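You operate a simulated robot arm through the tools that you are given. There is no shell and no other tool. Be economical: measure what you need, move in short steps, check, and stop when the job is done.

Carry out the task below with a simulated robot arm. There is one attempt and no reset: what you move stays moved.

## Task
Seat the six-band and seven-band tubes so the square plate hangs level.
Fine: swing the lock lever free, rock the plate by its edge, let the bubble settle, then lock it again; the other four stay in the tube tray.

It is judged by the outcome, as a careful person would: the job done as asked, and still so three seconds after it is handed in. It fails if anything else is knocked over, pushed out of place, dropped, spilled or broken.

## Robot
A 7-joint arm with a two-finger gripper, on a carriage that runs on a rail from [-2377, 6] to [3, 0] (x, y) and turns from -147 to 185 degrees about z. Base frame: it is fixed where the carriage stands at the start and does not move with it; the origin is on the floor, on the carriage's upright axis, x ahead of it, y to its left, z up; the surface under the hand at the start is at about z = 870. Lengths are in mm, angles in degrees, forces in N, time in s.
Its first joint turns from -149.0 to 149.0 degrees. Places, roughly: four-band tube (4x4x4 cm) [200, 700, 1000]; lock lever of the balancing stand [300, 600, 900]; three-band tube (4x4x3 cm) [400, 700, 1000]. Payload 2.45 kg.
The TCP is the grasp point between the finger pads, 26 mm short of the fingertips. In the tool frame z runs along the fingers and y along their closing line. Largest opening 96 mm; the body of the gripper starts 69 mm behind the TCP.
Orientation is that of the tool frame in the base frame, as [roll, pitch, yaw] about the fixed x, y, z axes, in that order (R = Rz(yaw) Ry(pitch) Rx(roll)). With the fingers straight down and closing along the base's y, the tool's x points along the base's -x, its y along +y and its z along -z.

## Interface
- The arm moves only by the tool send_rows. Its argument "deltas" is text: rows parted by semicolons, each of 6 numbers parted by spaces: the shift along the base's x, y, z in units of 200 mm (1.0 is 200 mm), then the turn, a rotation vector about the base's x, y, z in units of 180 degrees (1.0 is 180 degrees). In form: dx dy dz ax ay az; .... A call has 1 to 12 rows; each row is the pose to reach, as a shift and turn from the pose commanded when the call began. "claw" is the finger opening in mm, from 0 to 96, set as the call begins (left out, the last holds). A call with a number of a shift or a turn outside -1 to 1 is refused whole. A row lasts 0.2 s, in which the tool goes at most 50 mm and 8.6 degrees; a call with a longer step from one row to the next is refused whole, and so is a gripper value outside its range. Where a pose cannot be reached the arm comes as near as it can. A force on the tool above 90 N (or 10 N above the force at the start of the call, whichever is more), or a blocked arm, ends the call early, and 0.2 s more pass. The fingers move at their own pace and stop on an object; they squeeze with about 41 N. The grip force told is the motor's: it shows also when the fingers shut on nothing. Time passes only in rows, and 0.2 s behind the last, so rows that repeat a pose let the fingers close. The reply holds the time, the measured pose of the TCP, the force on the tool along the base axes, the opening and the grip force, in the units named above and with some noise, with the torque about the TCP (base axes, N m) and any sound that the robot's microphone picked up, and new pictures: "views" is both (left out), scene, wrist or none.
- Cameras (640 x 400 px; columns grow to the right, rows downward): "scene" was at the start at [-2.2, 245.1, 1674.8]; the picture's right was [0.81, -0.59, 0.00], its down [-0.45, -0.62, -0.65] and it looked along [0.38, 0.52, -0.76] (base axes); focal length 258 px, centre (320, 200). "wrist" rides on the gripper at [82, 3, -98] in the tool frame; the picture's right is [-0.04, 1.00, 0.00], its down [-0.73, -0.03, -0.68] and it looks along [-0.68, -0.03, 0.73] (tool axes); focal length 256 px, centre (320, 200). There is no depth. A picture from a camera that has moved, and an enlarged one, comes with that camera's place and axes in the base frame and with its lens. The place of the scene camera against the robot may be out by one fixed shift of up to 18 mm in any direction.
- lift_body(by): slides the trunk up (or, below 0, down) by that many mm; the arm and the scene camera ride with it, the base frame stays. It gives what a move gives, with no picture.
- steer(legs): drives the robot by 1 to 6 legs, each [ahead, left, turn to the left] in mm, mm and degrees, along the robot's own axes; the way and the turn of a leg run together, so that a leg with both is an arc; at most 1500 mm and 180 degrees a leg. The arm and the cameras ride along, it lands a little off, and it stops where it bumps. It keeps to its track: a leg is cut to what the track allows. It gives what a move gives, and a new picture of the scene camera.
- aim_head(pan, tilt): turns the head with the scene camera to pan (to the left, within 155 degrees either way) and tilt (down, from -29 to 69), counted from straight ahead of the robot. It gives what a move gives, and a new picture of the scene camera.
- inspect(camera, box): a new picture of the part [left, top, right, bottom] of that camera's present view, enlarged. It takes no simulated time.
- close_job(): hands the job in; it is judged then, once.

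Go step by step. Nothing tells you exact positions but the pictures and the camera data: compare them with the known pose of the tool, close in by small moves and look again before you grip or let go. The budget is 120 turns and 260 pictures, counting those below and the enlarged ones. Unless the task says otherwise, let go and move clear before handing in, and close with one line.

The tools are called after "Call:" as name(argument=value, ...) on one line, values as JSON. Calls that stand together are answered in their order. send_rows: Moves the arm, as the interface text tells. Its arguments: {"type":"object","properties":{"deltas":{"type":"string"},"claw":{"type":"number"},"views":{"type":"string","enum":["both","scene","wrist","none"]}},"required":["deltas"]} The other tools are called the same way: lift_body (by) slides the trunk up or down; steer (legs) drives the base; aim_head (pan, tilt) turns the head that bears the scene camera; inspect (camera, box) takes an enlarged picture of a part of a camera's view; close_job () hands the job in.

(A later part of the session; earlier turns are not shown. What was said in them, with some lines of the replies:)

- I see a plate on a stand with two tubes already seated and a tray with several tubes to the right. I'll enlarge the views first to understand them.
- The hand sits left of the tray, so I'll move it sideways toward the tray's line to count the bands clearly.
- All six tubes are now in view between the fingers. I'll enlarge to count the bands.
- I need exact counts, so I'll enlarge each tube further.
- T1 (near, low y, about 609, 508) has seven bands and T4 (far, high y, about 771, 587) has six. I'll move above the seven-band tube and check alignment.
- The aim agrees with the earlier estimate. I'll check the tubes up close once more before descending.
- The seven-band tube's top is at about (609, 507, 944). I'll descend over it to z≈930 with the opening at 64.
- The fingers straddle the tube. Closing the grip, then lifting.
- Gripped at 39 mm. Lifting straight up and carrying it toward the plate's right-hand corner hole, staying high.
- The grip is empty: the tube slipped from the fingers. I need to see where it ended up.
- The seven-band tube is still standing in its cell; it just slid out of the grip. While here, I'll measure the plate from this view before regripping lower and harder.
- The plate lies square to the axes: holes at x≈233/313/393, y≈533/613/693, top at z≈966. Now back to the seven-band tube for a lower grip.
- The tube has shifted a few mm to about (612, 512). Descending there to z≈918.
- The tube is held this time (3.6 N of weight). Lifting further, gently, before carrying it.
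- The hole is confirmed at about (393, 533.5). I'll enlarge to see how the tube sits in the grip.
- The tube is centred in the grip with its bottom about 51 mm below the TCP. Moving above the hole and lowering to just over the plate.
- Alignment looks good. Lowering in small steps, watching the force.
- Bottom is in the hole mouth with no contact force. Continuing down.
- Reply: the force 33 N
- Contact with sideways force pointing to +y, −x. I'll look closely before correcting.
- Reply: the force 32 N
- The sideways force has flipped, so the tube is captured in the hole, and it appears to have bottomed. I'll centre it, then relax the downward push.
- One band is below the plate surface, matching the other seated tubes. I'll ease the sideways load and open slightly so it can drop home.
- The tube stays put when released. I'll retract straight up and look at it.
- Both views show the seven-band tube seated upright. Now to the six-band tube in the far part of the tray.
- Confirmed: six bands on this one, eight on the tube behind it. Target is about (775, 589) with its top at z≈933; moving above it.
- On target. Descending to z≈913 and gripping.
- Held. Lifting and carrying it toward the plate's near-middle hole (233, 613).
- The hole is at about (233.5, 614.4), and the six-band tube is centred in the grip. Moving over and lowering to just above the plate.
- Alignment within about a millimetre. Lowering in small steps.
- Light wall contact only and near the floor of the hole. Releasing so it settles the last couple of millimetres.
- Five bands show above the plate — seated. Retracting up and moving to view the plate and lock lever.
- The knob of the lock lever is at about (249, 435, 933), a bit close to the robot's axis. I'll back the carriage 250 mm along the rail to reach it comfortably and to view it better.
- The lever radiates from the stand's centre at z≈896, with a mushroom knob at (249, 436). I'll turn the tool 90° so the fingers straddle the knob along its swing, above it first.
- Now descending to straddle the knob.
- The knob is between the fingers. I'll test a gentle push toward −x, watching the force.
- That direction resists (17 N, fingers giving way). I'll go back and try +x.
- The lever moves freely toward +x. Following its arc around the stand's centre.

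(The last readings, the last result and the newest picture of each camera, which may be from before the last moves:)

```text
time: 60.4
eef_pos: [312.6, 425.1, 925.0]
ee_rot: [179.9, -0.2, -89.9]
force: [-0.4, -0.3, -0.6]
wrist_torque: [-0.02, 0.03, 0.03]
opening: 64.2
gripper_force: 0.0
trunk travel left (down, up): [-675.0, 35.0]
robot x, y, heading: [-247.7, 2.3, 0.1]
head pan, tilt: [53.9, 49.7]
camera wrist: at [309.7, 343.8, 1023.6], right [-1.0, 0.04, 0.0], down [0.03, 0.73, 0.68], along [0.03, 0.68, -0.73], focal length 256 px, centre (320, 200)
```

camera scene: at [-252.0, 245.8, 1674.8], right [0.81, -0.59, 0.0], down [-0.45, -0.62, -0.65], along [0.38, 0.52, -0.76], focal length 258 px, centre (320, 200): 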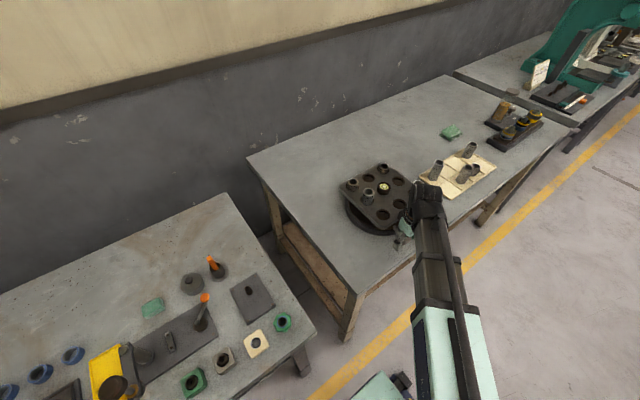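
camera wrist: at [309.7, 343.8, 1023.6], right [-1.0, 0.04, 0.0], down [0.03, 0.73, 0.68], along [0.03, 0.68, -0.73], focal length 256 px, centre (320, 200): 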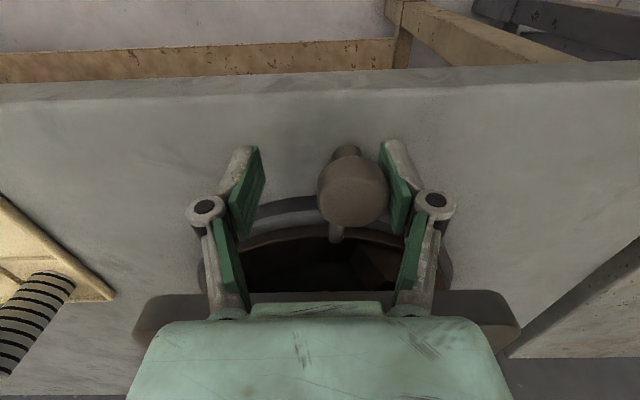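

Call:
send_rows(deltas="0.04 0.001 0 0 0 0;0.08 0.003 0 0 0 0;0.12 0.006 0 0 0 0;0.16 0.012 0 0 0 0;0.2 0.02 0 0 0 0;0.2 0.02 0 0 0 0", views="wrist")

```text
time: 61.8
eef_pos: [351.7, 428.7, 925.4]
ee_rot: [179.9, 0.0, -89.9]
force: [-0.8, 0.1, 0.3]
wrist_torque: [-0.01, -0.01, 0.03]
opening: 64.1
gripper_force: 0.1
trunk travel left (down, up): [-675.0, 35.0]
robot x, y, heading: [-246.2, -1.9, 0.3]
head pan, tilt: [53.9, 49.7]
camera wrist: at [349.0, 348.1, 1023.3], right [-1.0, 0.04, 0.0], down [0.03, 0.73, 0.68], along [0.03, 0.68, -0.73], focal length 256 px, centre (320, 200)
```

wrist: 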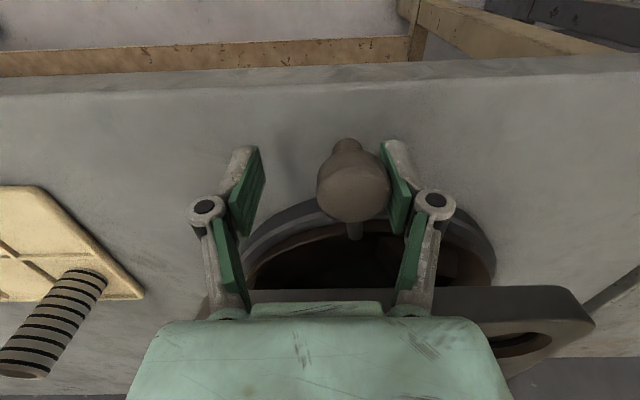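

Still free. A bit further to find the stop.

Call:
send_rows(deltas="0.04 0.012 0 0 0 0;0.08 0.025 0 0 0 0;0.12 0.04 0 0 0 0;0.16 0.055 0 0 0 0;0.2 0.075 0 0 0 0;0.2 0.075 0 0 0 0", views="both")

```text
time: 63.2
eef_pos: [392.3, 444.7, 923.7]
ee_rot: [179.9, 0.0, -89.9]
force: [0.4, 0.0, 0.2]
wrist_torque: [0.01, 0.03, 0.0]
opening: 64.1
gripper_force: 0.1
trunk travel left (down, up): [-675.0, 35.0]
robot x, y, heading: [-251.4, 2.3, 0.0]
head pan, tilt: [53.9, 49.7]
camera scene: at [-252.1, 245.8, 1674.8], right [0.81, -0.59, 0.0], down [-0.45, -0.62, -0.65], along [0.38, 0.52, -0.76], focal length 258 px, centre (320, 200)
camera wrist: at [389.9, 363.6, 1022.4], right [-1.0, 0.04, 0.0], down [0.03, 0.73, 0.68], along [0.03, 0.68, -0.73], focal length 256 px, centre (320, 200)
```

scene: 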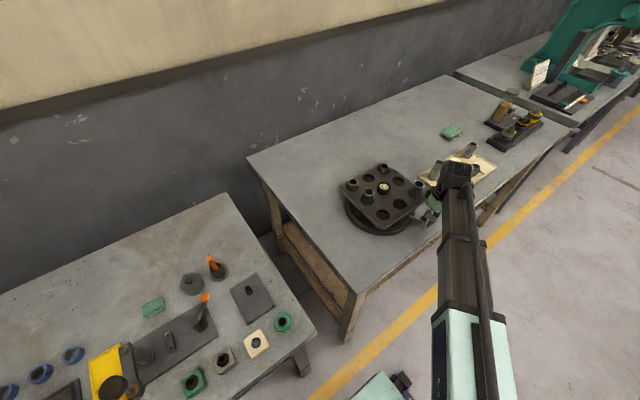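
wrist: 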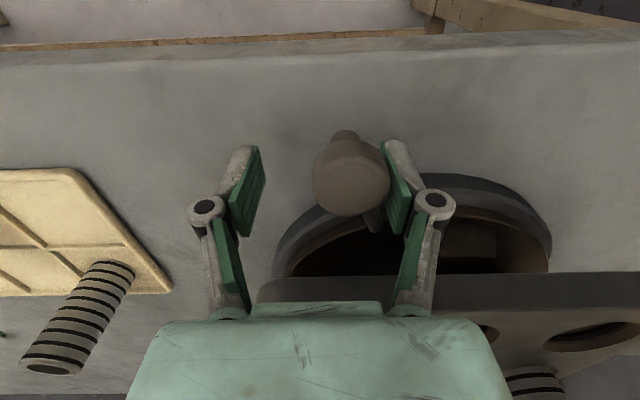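

Call:
inspect(camera="scene", box=[330, 140, 450, 250])

Call:
inspect(camera="scene", box=[374, 178, 394, 196])

```text
3.64 times, centred on (390, 195) of scene
camera zoom: at [-252.1, 245.8, 1674.8], right [0.81, -0.59, 0.0], down [-0.45, -0.62, -0.65], along [0.38, 0.52, -0.76], focal length 938 px, centre (66, 218)
```

zoom: 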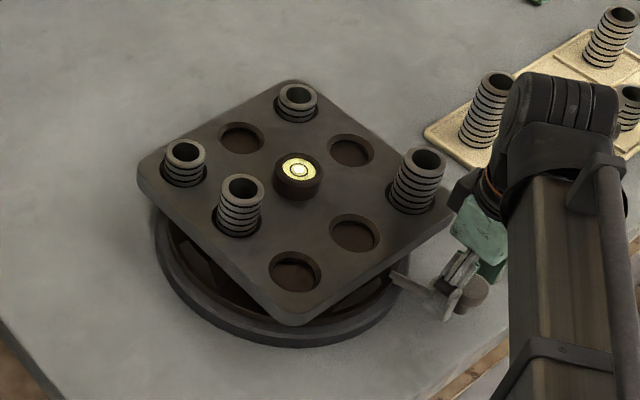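

```text
16.00 times, centred on (384, 187) of scene
camera zoom: at [-252.1, 245.8, 1674.8], right [0.81, -0.59, 0.0], down [-0.45, -0.62, -0.65], along [0.38, 0.52, -0.76], focal length 4126 px, centre (-704, 408)
```

zoom: 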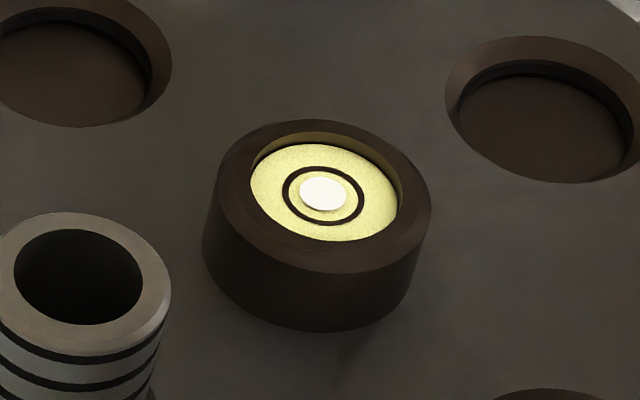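

The bubble is centred. I'll nudge the lever a little further to check for an end stop, so I'm sure it's fully free.

Call:
send_rows(deltas="0.04 0.02 0 0 0 0;0.08 0.038 0 0 0 0;0.12 0.06 0 0 0 0;0.12 0.06 0 0 0 0", views="wrist")

```text
time: 64.2
eef_pos: [412.5, 462.7, 926.2]
ee_rot: [179.9, 0.5, -89.8]
force: [-25.7, 26.8, 2.0]
wrist_torque: [0.01, 0.03, -1.38]
opening: 81.6
gripper_force: 13.3
trunk travel left (down, up): [-675.0, 35.0]
robot x, y, heading: [-248.1, -0.1, 0.3]
head pan, tilt: [53.9, 49.7]
camera wrist: at [410.2, 380.6, 1024.0], right [-1.0, 0.04, 0.0], down [0.03, 0.73, 0.68], along [0.02, 0.68, -0.73], focal length 256 px, centre (320, 200)
```

wrist: 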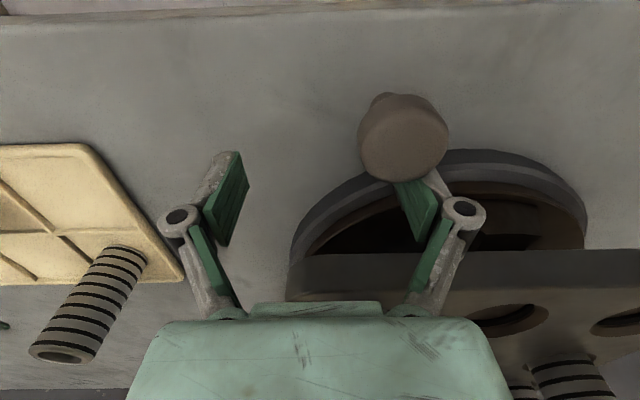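

That's the end stop: the lever is fully free at about 44°. I'll relieve the contact and lift the hand clear.

Call:
send_rows(deltas="-0.02 0.03 0 0 0 0;-0.04 0.03 0 0 0 0;-0.04 0.03 0 0 0 0", views="none")

Call:
send_rows(deltas="0 0 0.1 0 0 0;0 0 0.3 0 0 0;0 0 0.5 0 0 0;0 0 0.7 0 0 0;0 -0.2 0.7 0 0 0;0 -0.2 0.7 0 0 0", views="both")

Call:
inspect(camera="scene", box=[330, 140, 450, 250])

```text
time: 65.0
eef_pos: [407.9, 462.3, 926.8]
ee_rot: [-179.9, 0.1, -90.0]
force: [-5.4, 17.9, 11.0]
wrist_torque: [0.07, 0.44, -0.75]
opening: 71.8
gripper_force: 5.7
trunk travel left (down, up): [-675.0, 35.0]
robot x, y, heading: [-246.8, 1.7, 0.1]
head pan, tilt: [53.9, 49.7]
```

```text
time: 66.4
eef_pos: [407.6, 421.3, 1063.8]
ee_rot: [-179.9, 0.0, -89.9]
force: [0.1, 0.1, -0.1]
wrist_torque: [0.02, 0.02, -0.01]
opening: 64.0
gripper_force: 0.1
trunk travel left (down, up): [-675.0, 35.0]
robot x, y, heading: [-248.1, 0.2, 0.1]
head pan, tilt: [53.9, 49.7]
camera scene: at [-251.9, 245.1, 1674.9], right [0.81, -0.59, 0.0], down [-0.45, -0.62, -0.65], along [0.38, 0.52, -0.76], focal length 258 px, centre (320, 200)
camera wrist: at [405.3, 340.4, 1163.2], right [-1.0, 0.04, 0.0], down [0.03, 0.73, 0.68], along [0.03, 0.68, -0.73], focal length 256 px, centre (320, 200)
```

scene: 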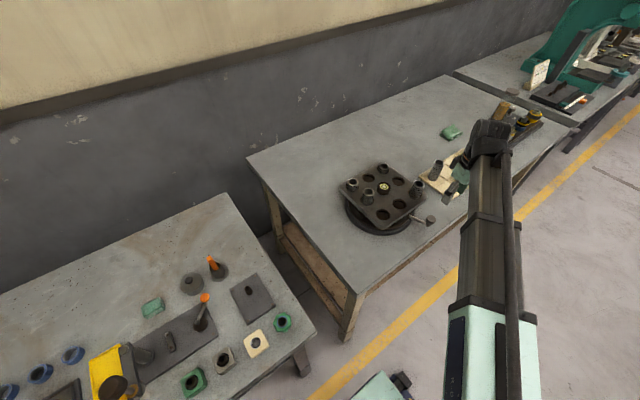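
wrist: 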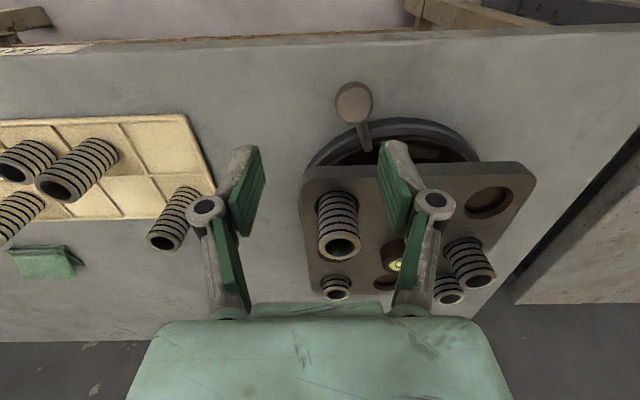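

```text
3.64 times, centred on (390, 195) of scene
camera zoom: at [-251.9, 245.1, 1674.9], right [0.81, -0.59, 0.0], down [-0.45, -0.62, -0.65], along [0.38, 0.52, -0.76], focal length 938 px, centre (66, 218)
```

zoom: 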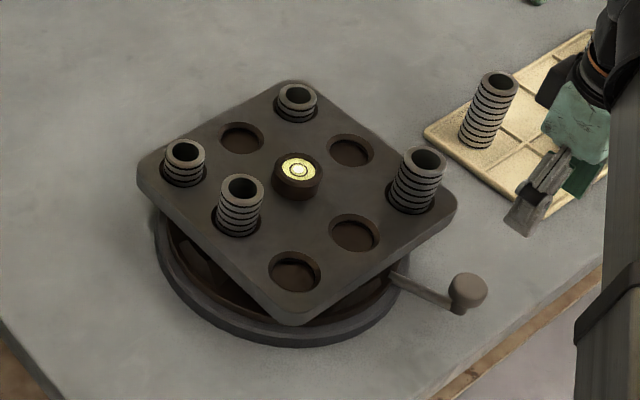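

The lever is parked at its free stop. Now I'll close the fingers, move over the plate's front edge (335, 502), and press gently to rock it.

Call:
send_rows(deltas="-0.12 0.13 0 0 0 0;-0.24 0.27 0 0 0 0;-0.363 0.404 0 0 0 0;-0.363 0.404 -0.1 0 0 0;-0.363 0.404 -0.2 0 0 0;-0.363 0.404 -0.31 0 0 0;-0.363 0.404 -0.31 0 0 0", claw=0, views="wrist")

Call:
inspect(camera="scene", box=[330, 140, 450, 250])

```text
time: 68.0
eef_pos: [336.0, 502.1, 1001.8]
ee_rot: [-180.0, 0.0, -89.9]
force: [0.3, 0.5, 0.0]
wrist_torque: [0.0, 0.0, 0.01]
opening: 0.1
gripper_force: 28.3
trunk travel left (down, up): [-675.0, 35.0]
robot x, y, heading: [-247.8, 3.4, 0.2]
head pan, tilt: [53.9, 49.7]
camera wrist: at [333.8, 422.1, 1100.4], right [-1.0, 0.04, 0.0], down [0.03, 0.73, 0.68], along [0.03, 0.68, -0.73], focal length 256 px, centre (320, 200)
```

wrist: 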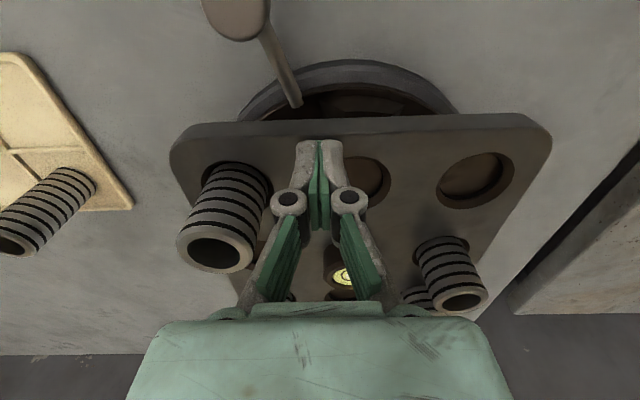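

```text
3.64 times, centred on (390, 195) of scene
camera zoom: at [-252.0, 245.9, 1674.8], right [0.81, -0.59, 0.0], down [-0.45, -0.62, -0.65], along [0.38, 0.52, -0.76], focal length 938 px, centre (66, 218)
```

zoom: 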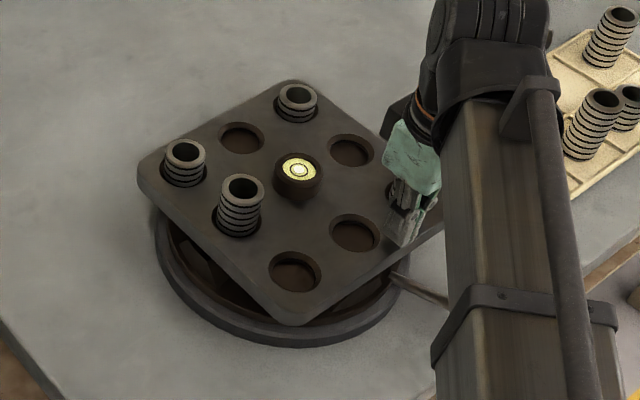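

Fingertips are about 10 mm above the edge. Pressing down in small steps.

Call:
send_rows(deltas="0 0 -0.025 0 0 0;0 0 -0.05 0 0 0;0 0 -0.05 0 0 0", views="none")

Call:
send_rows(deltas="0 0 -0.01 0 0 0;0 0 -0.02 0 0 0;0 0 -0.02 0 0 0", views="scene")

Call:
inspect(camera="scene", box=[374, 178, 394, 196])

```text
time: 68.8
eef_pos: [335.6, 500.8, 991.9]
ee_rot: [-180.0, 0.1, -89.8]
force: [0.5, -0.5, 0.1]
wrist_torque: [-0.02, 0.0, 0.0]
opening: 0.0
gripper_force: 28.6
trunk travel left (down, up): [-675.0, 35.0]
robot x, y, heading: [-249.2, -0.7, 0.2]
head pan, tilt: [53.9, 49.7]
```

```text
time: 69.6
eef_pos: [335.1, 503.6, 989.0]
ee_rot: [180.0, -0.1, -89.9]
force: [-0.1, 0.7, 0.4]
wrist_torque: [-0.03, 0.0, -0.01]
opening: 0.1
gripper_force: 28.4
trunk travel left (down, up): [-675.0, 35.0]
robot x, y, heading: [-247.8, -1.9, 0.2]
head pan, tilt: [53.9, 49.7]
camera scene: at [-252.1, 245.7, 1674.8], right [0.81, -0.59, 0.0], down [-0.45, -0.62, -0.65], along [0.38, 0.52, -0.76], focal length 258 px, centre (320, 200)
```

scene: 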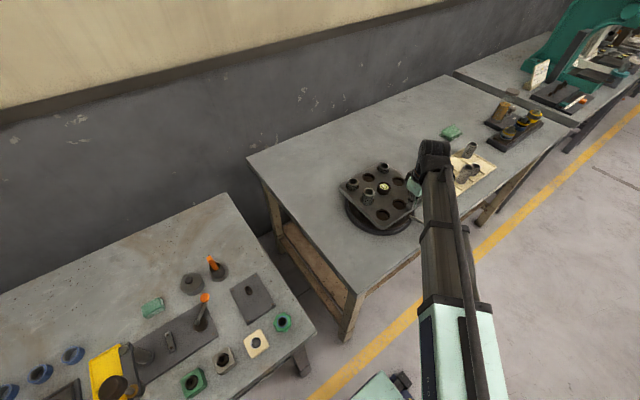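

```text
16.00 times, centred on (384, 187) of scene
camera zoom: at [-252.1, 245.7, 1674.8], right [0.81, -0.59, 0.0], down [-0.45, -0.62, -0.65], along [0.38, 0.52, -0.76], focal length 4126 px, centre (-704, 408)
```

zoom: 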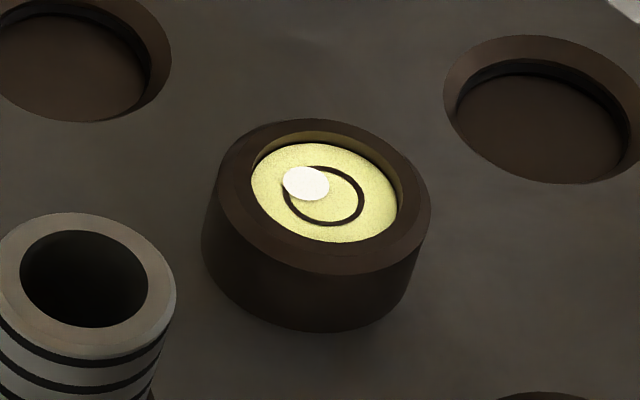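

The bubble moved: the plate is free and rocking. A touch more, then release and watch it settle.

Call:
send_rows(deltas="0 0 -0.01 0 0 0;0 0 -0.015 0 0 0;0 0 -0.015 0 0 0", views="none")

Call:
inspect(camera="scene", box=[374, 178, 394, 196])

Call:
send_rows(deltas="0 0 0.015 0 0 0;0 0 0.03 0 0 0;0 0 0.06 0 0 0;0 0 0.12 0 0 0;0 0 0.25 0 0 0;0 0 0.4 0 0 0;0 0 0.4 0 0 0", views="scene")

Call:
inspect(camera="scene", box=[374, 178, 394, 196])

```text
time: 70.4
eef_pos: [336.1, 504.0, 985.3]
ee_rot: [-180.0, 0.0, -90.0]
force: [0.3, 0.6, 1.0]
wrist_torque: [0.02, -0.02, 0.0]
opening: 0.3
gripper_force: 28.4
trunk travel left (down, up): [-675.0, 35.0]
robot x, y, heading: [-249.7, 1.8, 0.2]
head pan, tilt: [53.9, 49.7]
```

```text
16.00 times, centred on (384, 187) of scene
camera zoom: at [-252.1, 245.7, 1674.8], right [0.81, -0.59, 0.0], down [-0.45, -0.62, -0.65], along [0.38, 0.52, -0.76], focal length 4126 px, centre (-704, 408)
```

zoom: 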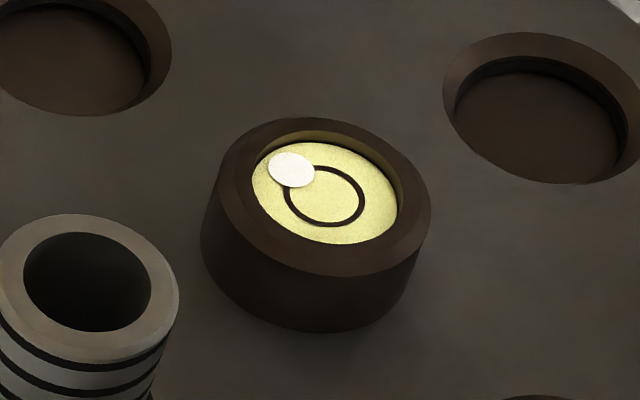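

```text
time: 72.0
eef_pos: [335.5, 503.5, 1066.5]
ee_rot: [180.0, 0.0, -89.9]
force: [-0.3, -0.1, 0.2]
wrist_torque: [0.03, -0.02, 0.01]
opening: 0.2
gripper_force: 28.7
trunk travel left (down, up): [-675.0, 35.0]
robot x, y, heading: [-249.8, 2.4, 0.2]
head pan, tilt: [53.9, 49.7]
camera scene: at [-252.1, 245.7, 1674.8], right [0.81, -0.59, 0.0], down [-0.45, -0.62, -0.65], along [0.38, 0.52, -0.76], focal length 258 px, centre (320, 200)
```

scene: 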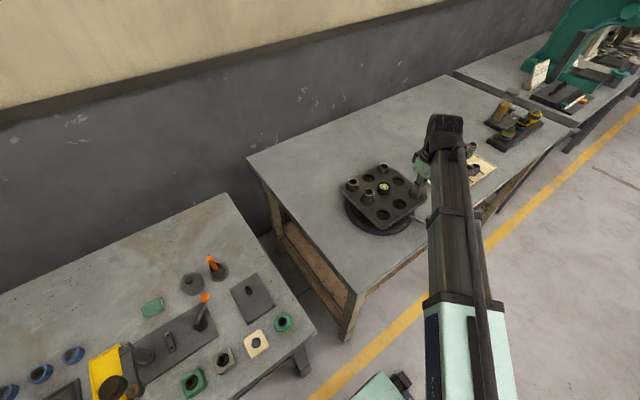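

```text
16.00 times, centred on (384, 187) of scene
camera zoom: at [-252.1, 245.7, 1674.8], right [0.81, -0.59, 0.0], down [-0.45, -0.62, -0.65], along [0.38, 0.52, -0.76], focal length 4126 px, centre (-704, 408)
```

zoom: 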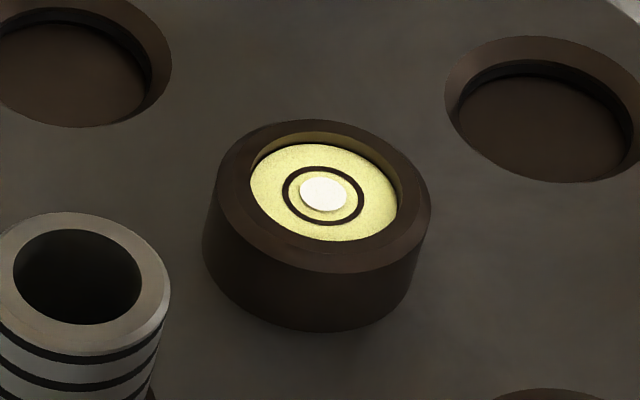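

The bubble returned to the ring's centre. I'll let time pass while moving above the lever knob, then check it again.

Call:
send_rows(deltas="0.05 -0.12 0 0 0 0;0.12 -0.24 0 0 0 0;0.2175 -0.345 0 0 0 0;0.2175 -0.345 0 0 0 0;0.2175 -0.345 0 0 0 0;0.2175 -0.345 0 0 0 0;0.2175 -0.345 0 0 0 0;0.2175 -0.345 0 0 0 0;0.2175 -0.345 0 0 0 0;0.2175 -0.345 0 0 0 0", claw=64, views="wrist")

Call:
inspect(camera="scene", box=[374, 178, 394, 196])

```text
time: 74.2
eef_pos: [380.6, 433.6, 1065.9]
ee_rot: [-180.0, 0.0, -89.8]
force: [0.3, 0.4, 0.4]
wrist_torque: [-0.01, 0.0, -0.01]
opening: 63.8
gripper_force: 0.1
trunk travel left (down, up): [-675.0, 35.0]
robot x, y, heading: [-247.8, 1.7, 0.1]
head pan, tilt: [53.9, 49.7]
camera wrist: at [377.6, 353.5, 1164.0], right [-1.0, 0.04, 0.0], down [0.03, 0.73, 0.68], along [0.03, 0.68, -0.73], focal length 256 px, centre (320, 200)
```

wrist: 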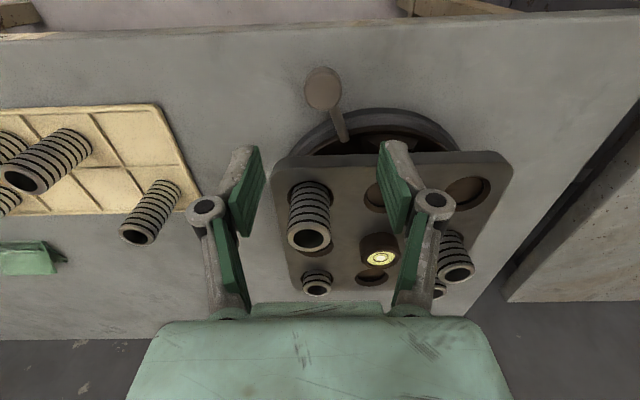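

```text
16.00 times, centred on (384, 187) of scene
camera zoom: at [-252.1, 245.8, 1674.8], right [0.81, -0.59, 0.0], down [-0.45, -0.62, -0.65], along [0.38, 0.52, -0.76], focal length 4126 px, centre (-704, 408)
```

zoom: 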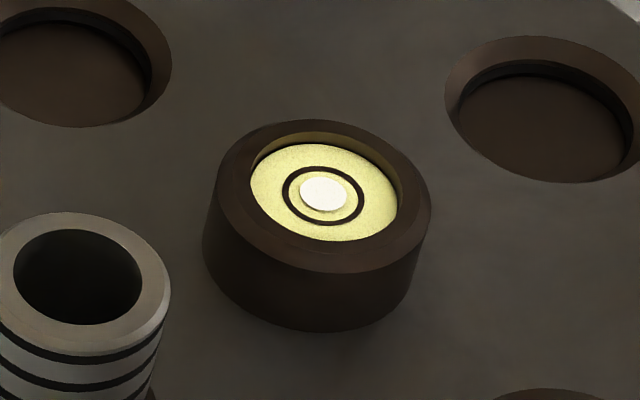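

The bubble rests steadily in the centre. Lowering over the knob to swing the lever back.

Call:
send_rows(deltas="0 0 -0.2 0 0 0;0 0 -0.4 0 0 0;0 0 -0.6 0 0 0;0 0 -0.705 0 0 0;0 0 -0.705 0 0 0", views="wrist")

Call:
send_rows(deltas="-0.04 -0.01 0 0 0 0;-0.08 -0.02 0 0 0 0;-0.12 -0.03 0 0 0 0;-0.16 -0.04 0 0 0 0;-0.2 -0.046 0 0 0 0;-0.24 -0.05 0 0 0 0;-0.24 -0.05 0 0 0 0", views="wrist")

```text
time: 75.4
eef_pos: [378.2, 435.2, 923.5]
ee_rot: [-180.0, 0.0, -89.8]
force: [-0.3, -0.4, 0.4]
wrist_torque: [0.0, -0.01, -0.01]
opening: 64.0
gripper_force: 0.0
trunk travel left (down, up): [-675.0, 35.0]
robot x, y, heading: [-247.4, 1.7, 0.1]
head pan, tilt: [53.9, 49.7]
camera wrist: at [374.8, 353.3, 1021.8], right [-1.0, 0.04, 0.0], down [0.03, 0.73, 0.68], along [0.03, 0.68, -0.73], focal length 256 px, centre (320, 200)
```

wrist: 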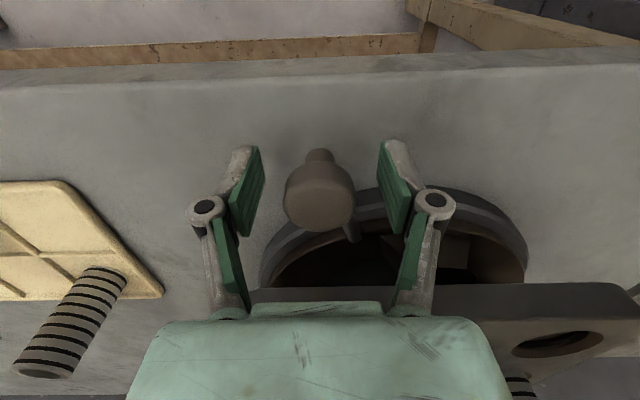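

```text
time: 77.0
eef_pos: [330.5, 422.8, 924.1]
ee_rot: [-180.0, 0.1, -89.9]
force: [-0.2, -0.2, 0.4]
wrist_torque: [-0.01, 0.0, -0.03]
opening: 64.1
gripper_force: 0.0
trunk travel left (down, up): [-675.0, 35.0]
robot x, y, heading: [-247.7, 1.9, 0.3]
head pan, tilt: [53.9, 49.7]
camera wrist: at [328.6, 342.5, 1023.1], right [-1.0, 0.04, 0.0], down [0.03, 0.73, 0.68], along [0.03, 0.68, -0.73], focal length 256 px, centre (320, 200)
```

wrist: 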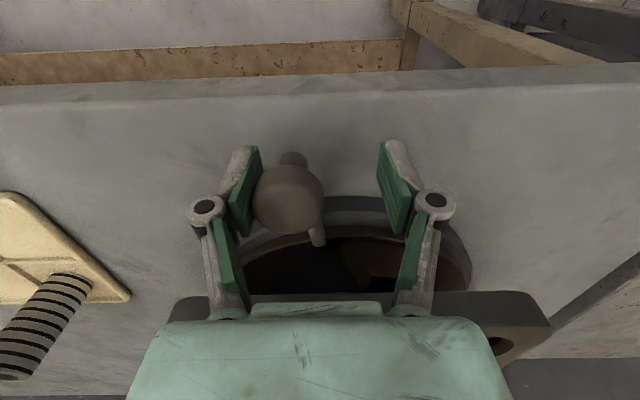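

Call:
send_rows(deltas="-0.05 0 0 0 0 0;-0.1 0.002 0 0 0 0;-0.15 0.004 0 0 0 0;-0.2 0.008 0 0 0 0;-0.25 0.012 0 0 0 0;-0.3 0.018 0 0 0 0;-0.35 0.026 0 0 0 0;-0.4 0.036 0 0 0 0;-0.44 0.047 0 0 0 0;-0.47 0.055 0 0 0 0;-0.48 0.058 0 0 0 0", views="wrist")

```text
time: 79.4
eef_pos: [235.7, 436.2, 925.2]
ee_rot: [180.0, 0.2, -89.8]
force: [0.9, 0.4, 0.1]
wrist_torque: [-0.02, 0.01, 0.01]
opening: 64.1
gripper_force: 0.0
trunk travel left (down, up): [-675.0, 35.0]
robot x, y, heading: [-247.7, 3.7, 0.2]
head pan, tilt: [53.9, 49.7]
camera wrist: at [232.8, 354.8, 1023.6], right [-1.0, 0.04, 0.0], down [0.03, 0.73, 0.68], along [0.03, 0.68, -0.73], focal length 256 px, centre (320, 200)
```

wrist: 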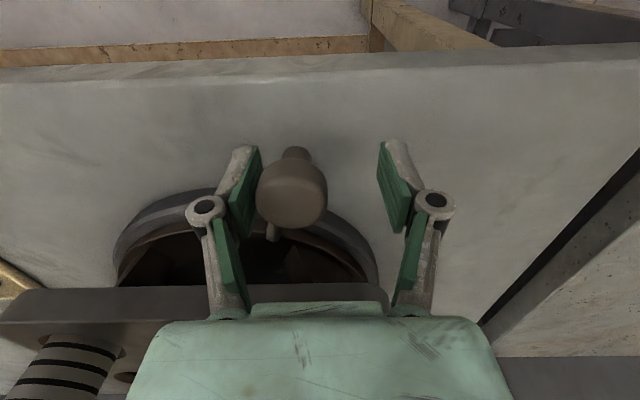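

Nearly at the locked stop. Pushing the last few millimetres until it meets resistance.

Call:
send_rows(deltas="-0.015 0.004 0 0 0 0;-0.03 0.008 0 0 0 0;-0.04 0.01 0 0 0 0;-0.04 0.01 0 0 0 0", views="wrist")

```text
time: 80.4
eef_pos: [228.7, 438.2, 923.9]
ee_rot: [179.9, 0.0, -89.9]
force: [13.7, -3.9, -4.9]
wrist_torque: [0.01, 0.21, -0.13]
opening: 71.5
gripper_force: 5.3
trunk travel left (down, up): [-675.0, 35.0]
robot x, y, heading: [-247.5, 0.5, -0.1]
head pan, tilt: [53.9, 49.7]
camera wrist: at [226.6, 356.9, 1022.9], right [-1.0, 0.04, 0.0], down [0.03, 0.73, 0.68], along [0.03, 0.68, -0.73], focal length 256 px, centre (320, 200)
```

wrist: 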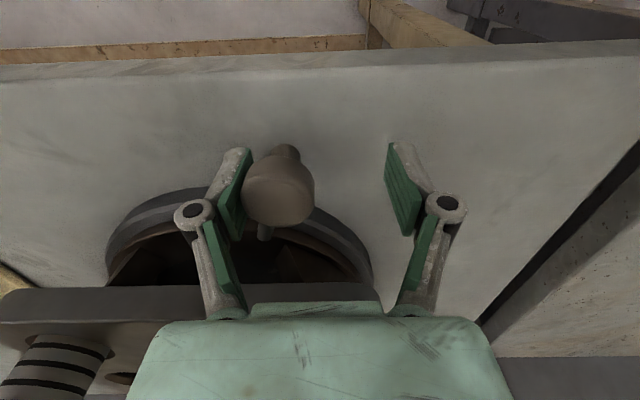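

The lever is at its locked stop, the same spot and feel as before. I'll centre the fingers off the knob, lift clear and check everything.

Call:
send_rows(deltas="0.05 -0.005 0 0 0 0;0.095 -0.01 0 0 0 0;0.095 -0.01 0 0 0 0", views="none")

Call:
send_rows(deltas="0 0 0.1 0 0 0;0 0 0.3 0 0 0;0 0 0.5 0 0 0;0 0 0.7 0 0 0;-0.1 -0.2 0.8 0 0 0;-0.1 -0.2 0.8 0 0 0", views="both")

Call:
inspect(camera="scene", box=[330, 140, 450, 250])

Call:
inspect(camera="scene", box=[374, 178, 394, 196])

Call:
inspect(camera="scene", box=[410, 110, 510, 220])

```text
time: 81.2
eef_pos: [244.2, 436.1, 924.3]
ee_rot: [180.0, 0.1, -89.8]
force: [0.0, 0.1, -0.1]
wrist_torque: [0.01, 0.02, -0.02]
opening: 64.1
gripper_force: 0.1
trunk travel left (down, up): [-675.0, 35.0]
robot x, y, heading: [-251.9, 3.2, 0.1]
head pan, tilt: [53.9, 49.7]
```

```text
time: 82.6
eef_pos: [225.4, 395.7, 1085.0]
ee_rot: [180.0, 0.1, -89.9]
force: [0.6, 0.0, -0.1]
wrist_torque: [0.01, -0.01, -0.01]
opening: 63.9
gripper_force: 0.1
trunk travel left (down, up): [-675.0, 35.0]
robot x, y, heading: [-249.6, -3.8, 0.2]
head pan, tilt: [53.9, 49.7]
camera scene: at [-252.2, 245.1, 1674.9], right [0.81, -0.59, 0.0], down [-0.45, -0.62, -0.65], along [0.38, 0.52, -0.76], focal length 258 px, centre (320, 200)
camera wrist: at [223.4, 315.5, 1183.3], right [-1.0, 0.04, 0.0], down [0.03, 0.73, 0.68], along [0.03, 0.68, -0.73], focal length 256 px, centre (320, 200)
```

scene: 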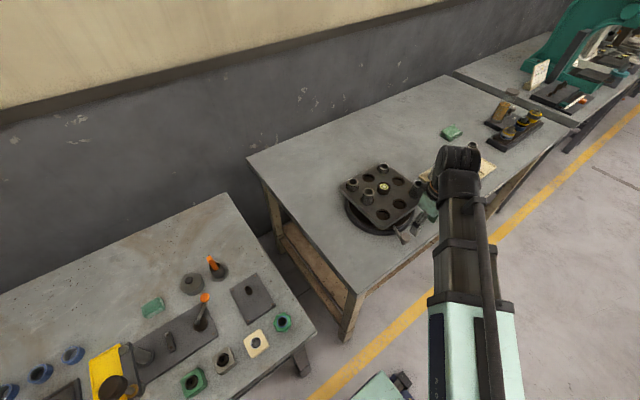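
wrist: 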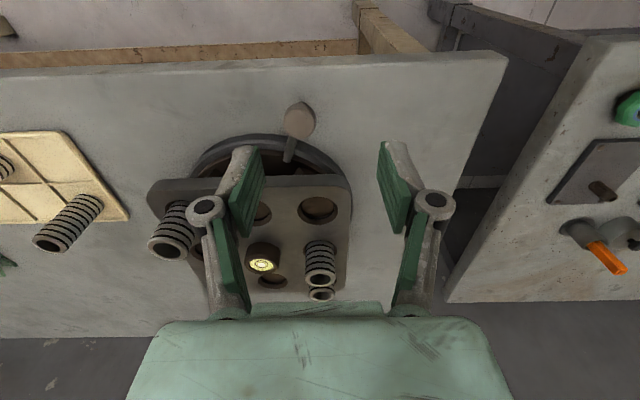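

```text
3.64 times, centred on (390, 195) of scene
camera zoom: at [-252.2, 245.1, 1674.9], right [0.81, -0.59, 0.0], down [-0.45, -0.62, -0.65], along [0.38, 0.52, -0.76], focal length 938 px, centre (66, 218)
```

zoom: 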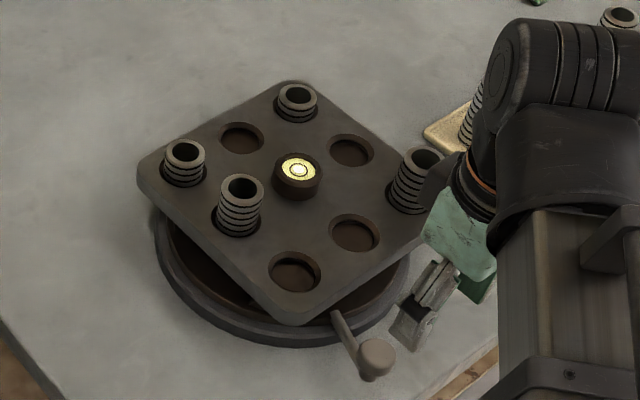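

```text
16.00 times, centred on (384, 187) of scene
camera zoom: at [-252.2, 245.1, 1674.9], right [0.81, -0.59, 0.0], down [-0.45, -0.62, -0.65], along [0.38, 0.52, -0.76], focal length 4126 px, centre (-704, 408)
```

zoom: 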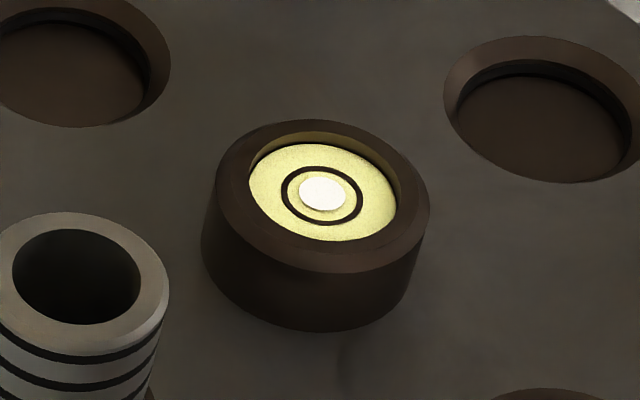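

```text
3.64 times, centred on (460, 165) of scene
camera zoom: at [-252.2, 245.1, 1674.9], right [0.81, -0.59, 0.0], down [-0.45, -0.62, -0.65], along [0.38, 0.52, -0.76], focal length 938 px, centre (-189, 327)
```

zoom: 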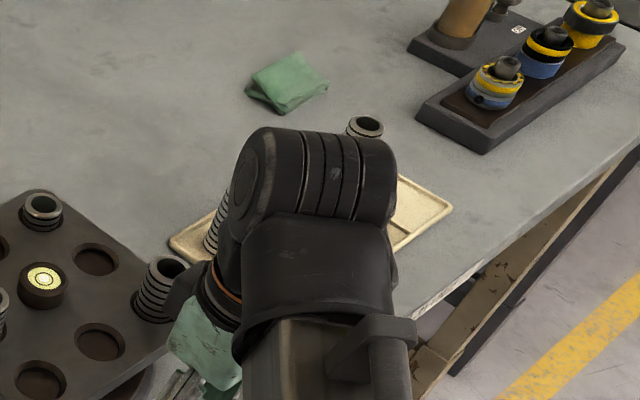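

The lever is locked, the bubble sits in its ring, all four tubes on the plate are seated, and the hand is clear. Handing in.

Call:
close_job()

```text
The job is handed in.
```

The six-band and seven-band tubes are seated and the square plate hangs level. After I freed the lever and rocked the plate, the bubble settled back in its ring, and the lever is locked again. The other four tubes are still in the tray. My first grip on the seven-band tube slipped and shifted it a few millimetres in its cell, but it stayed upright.
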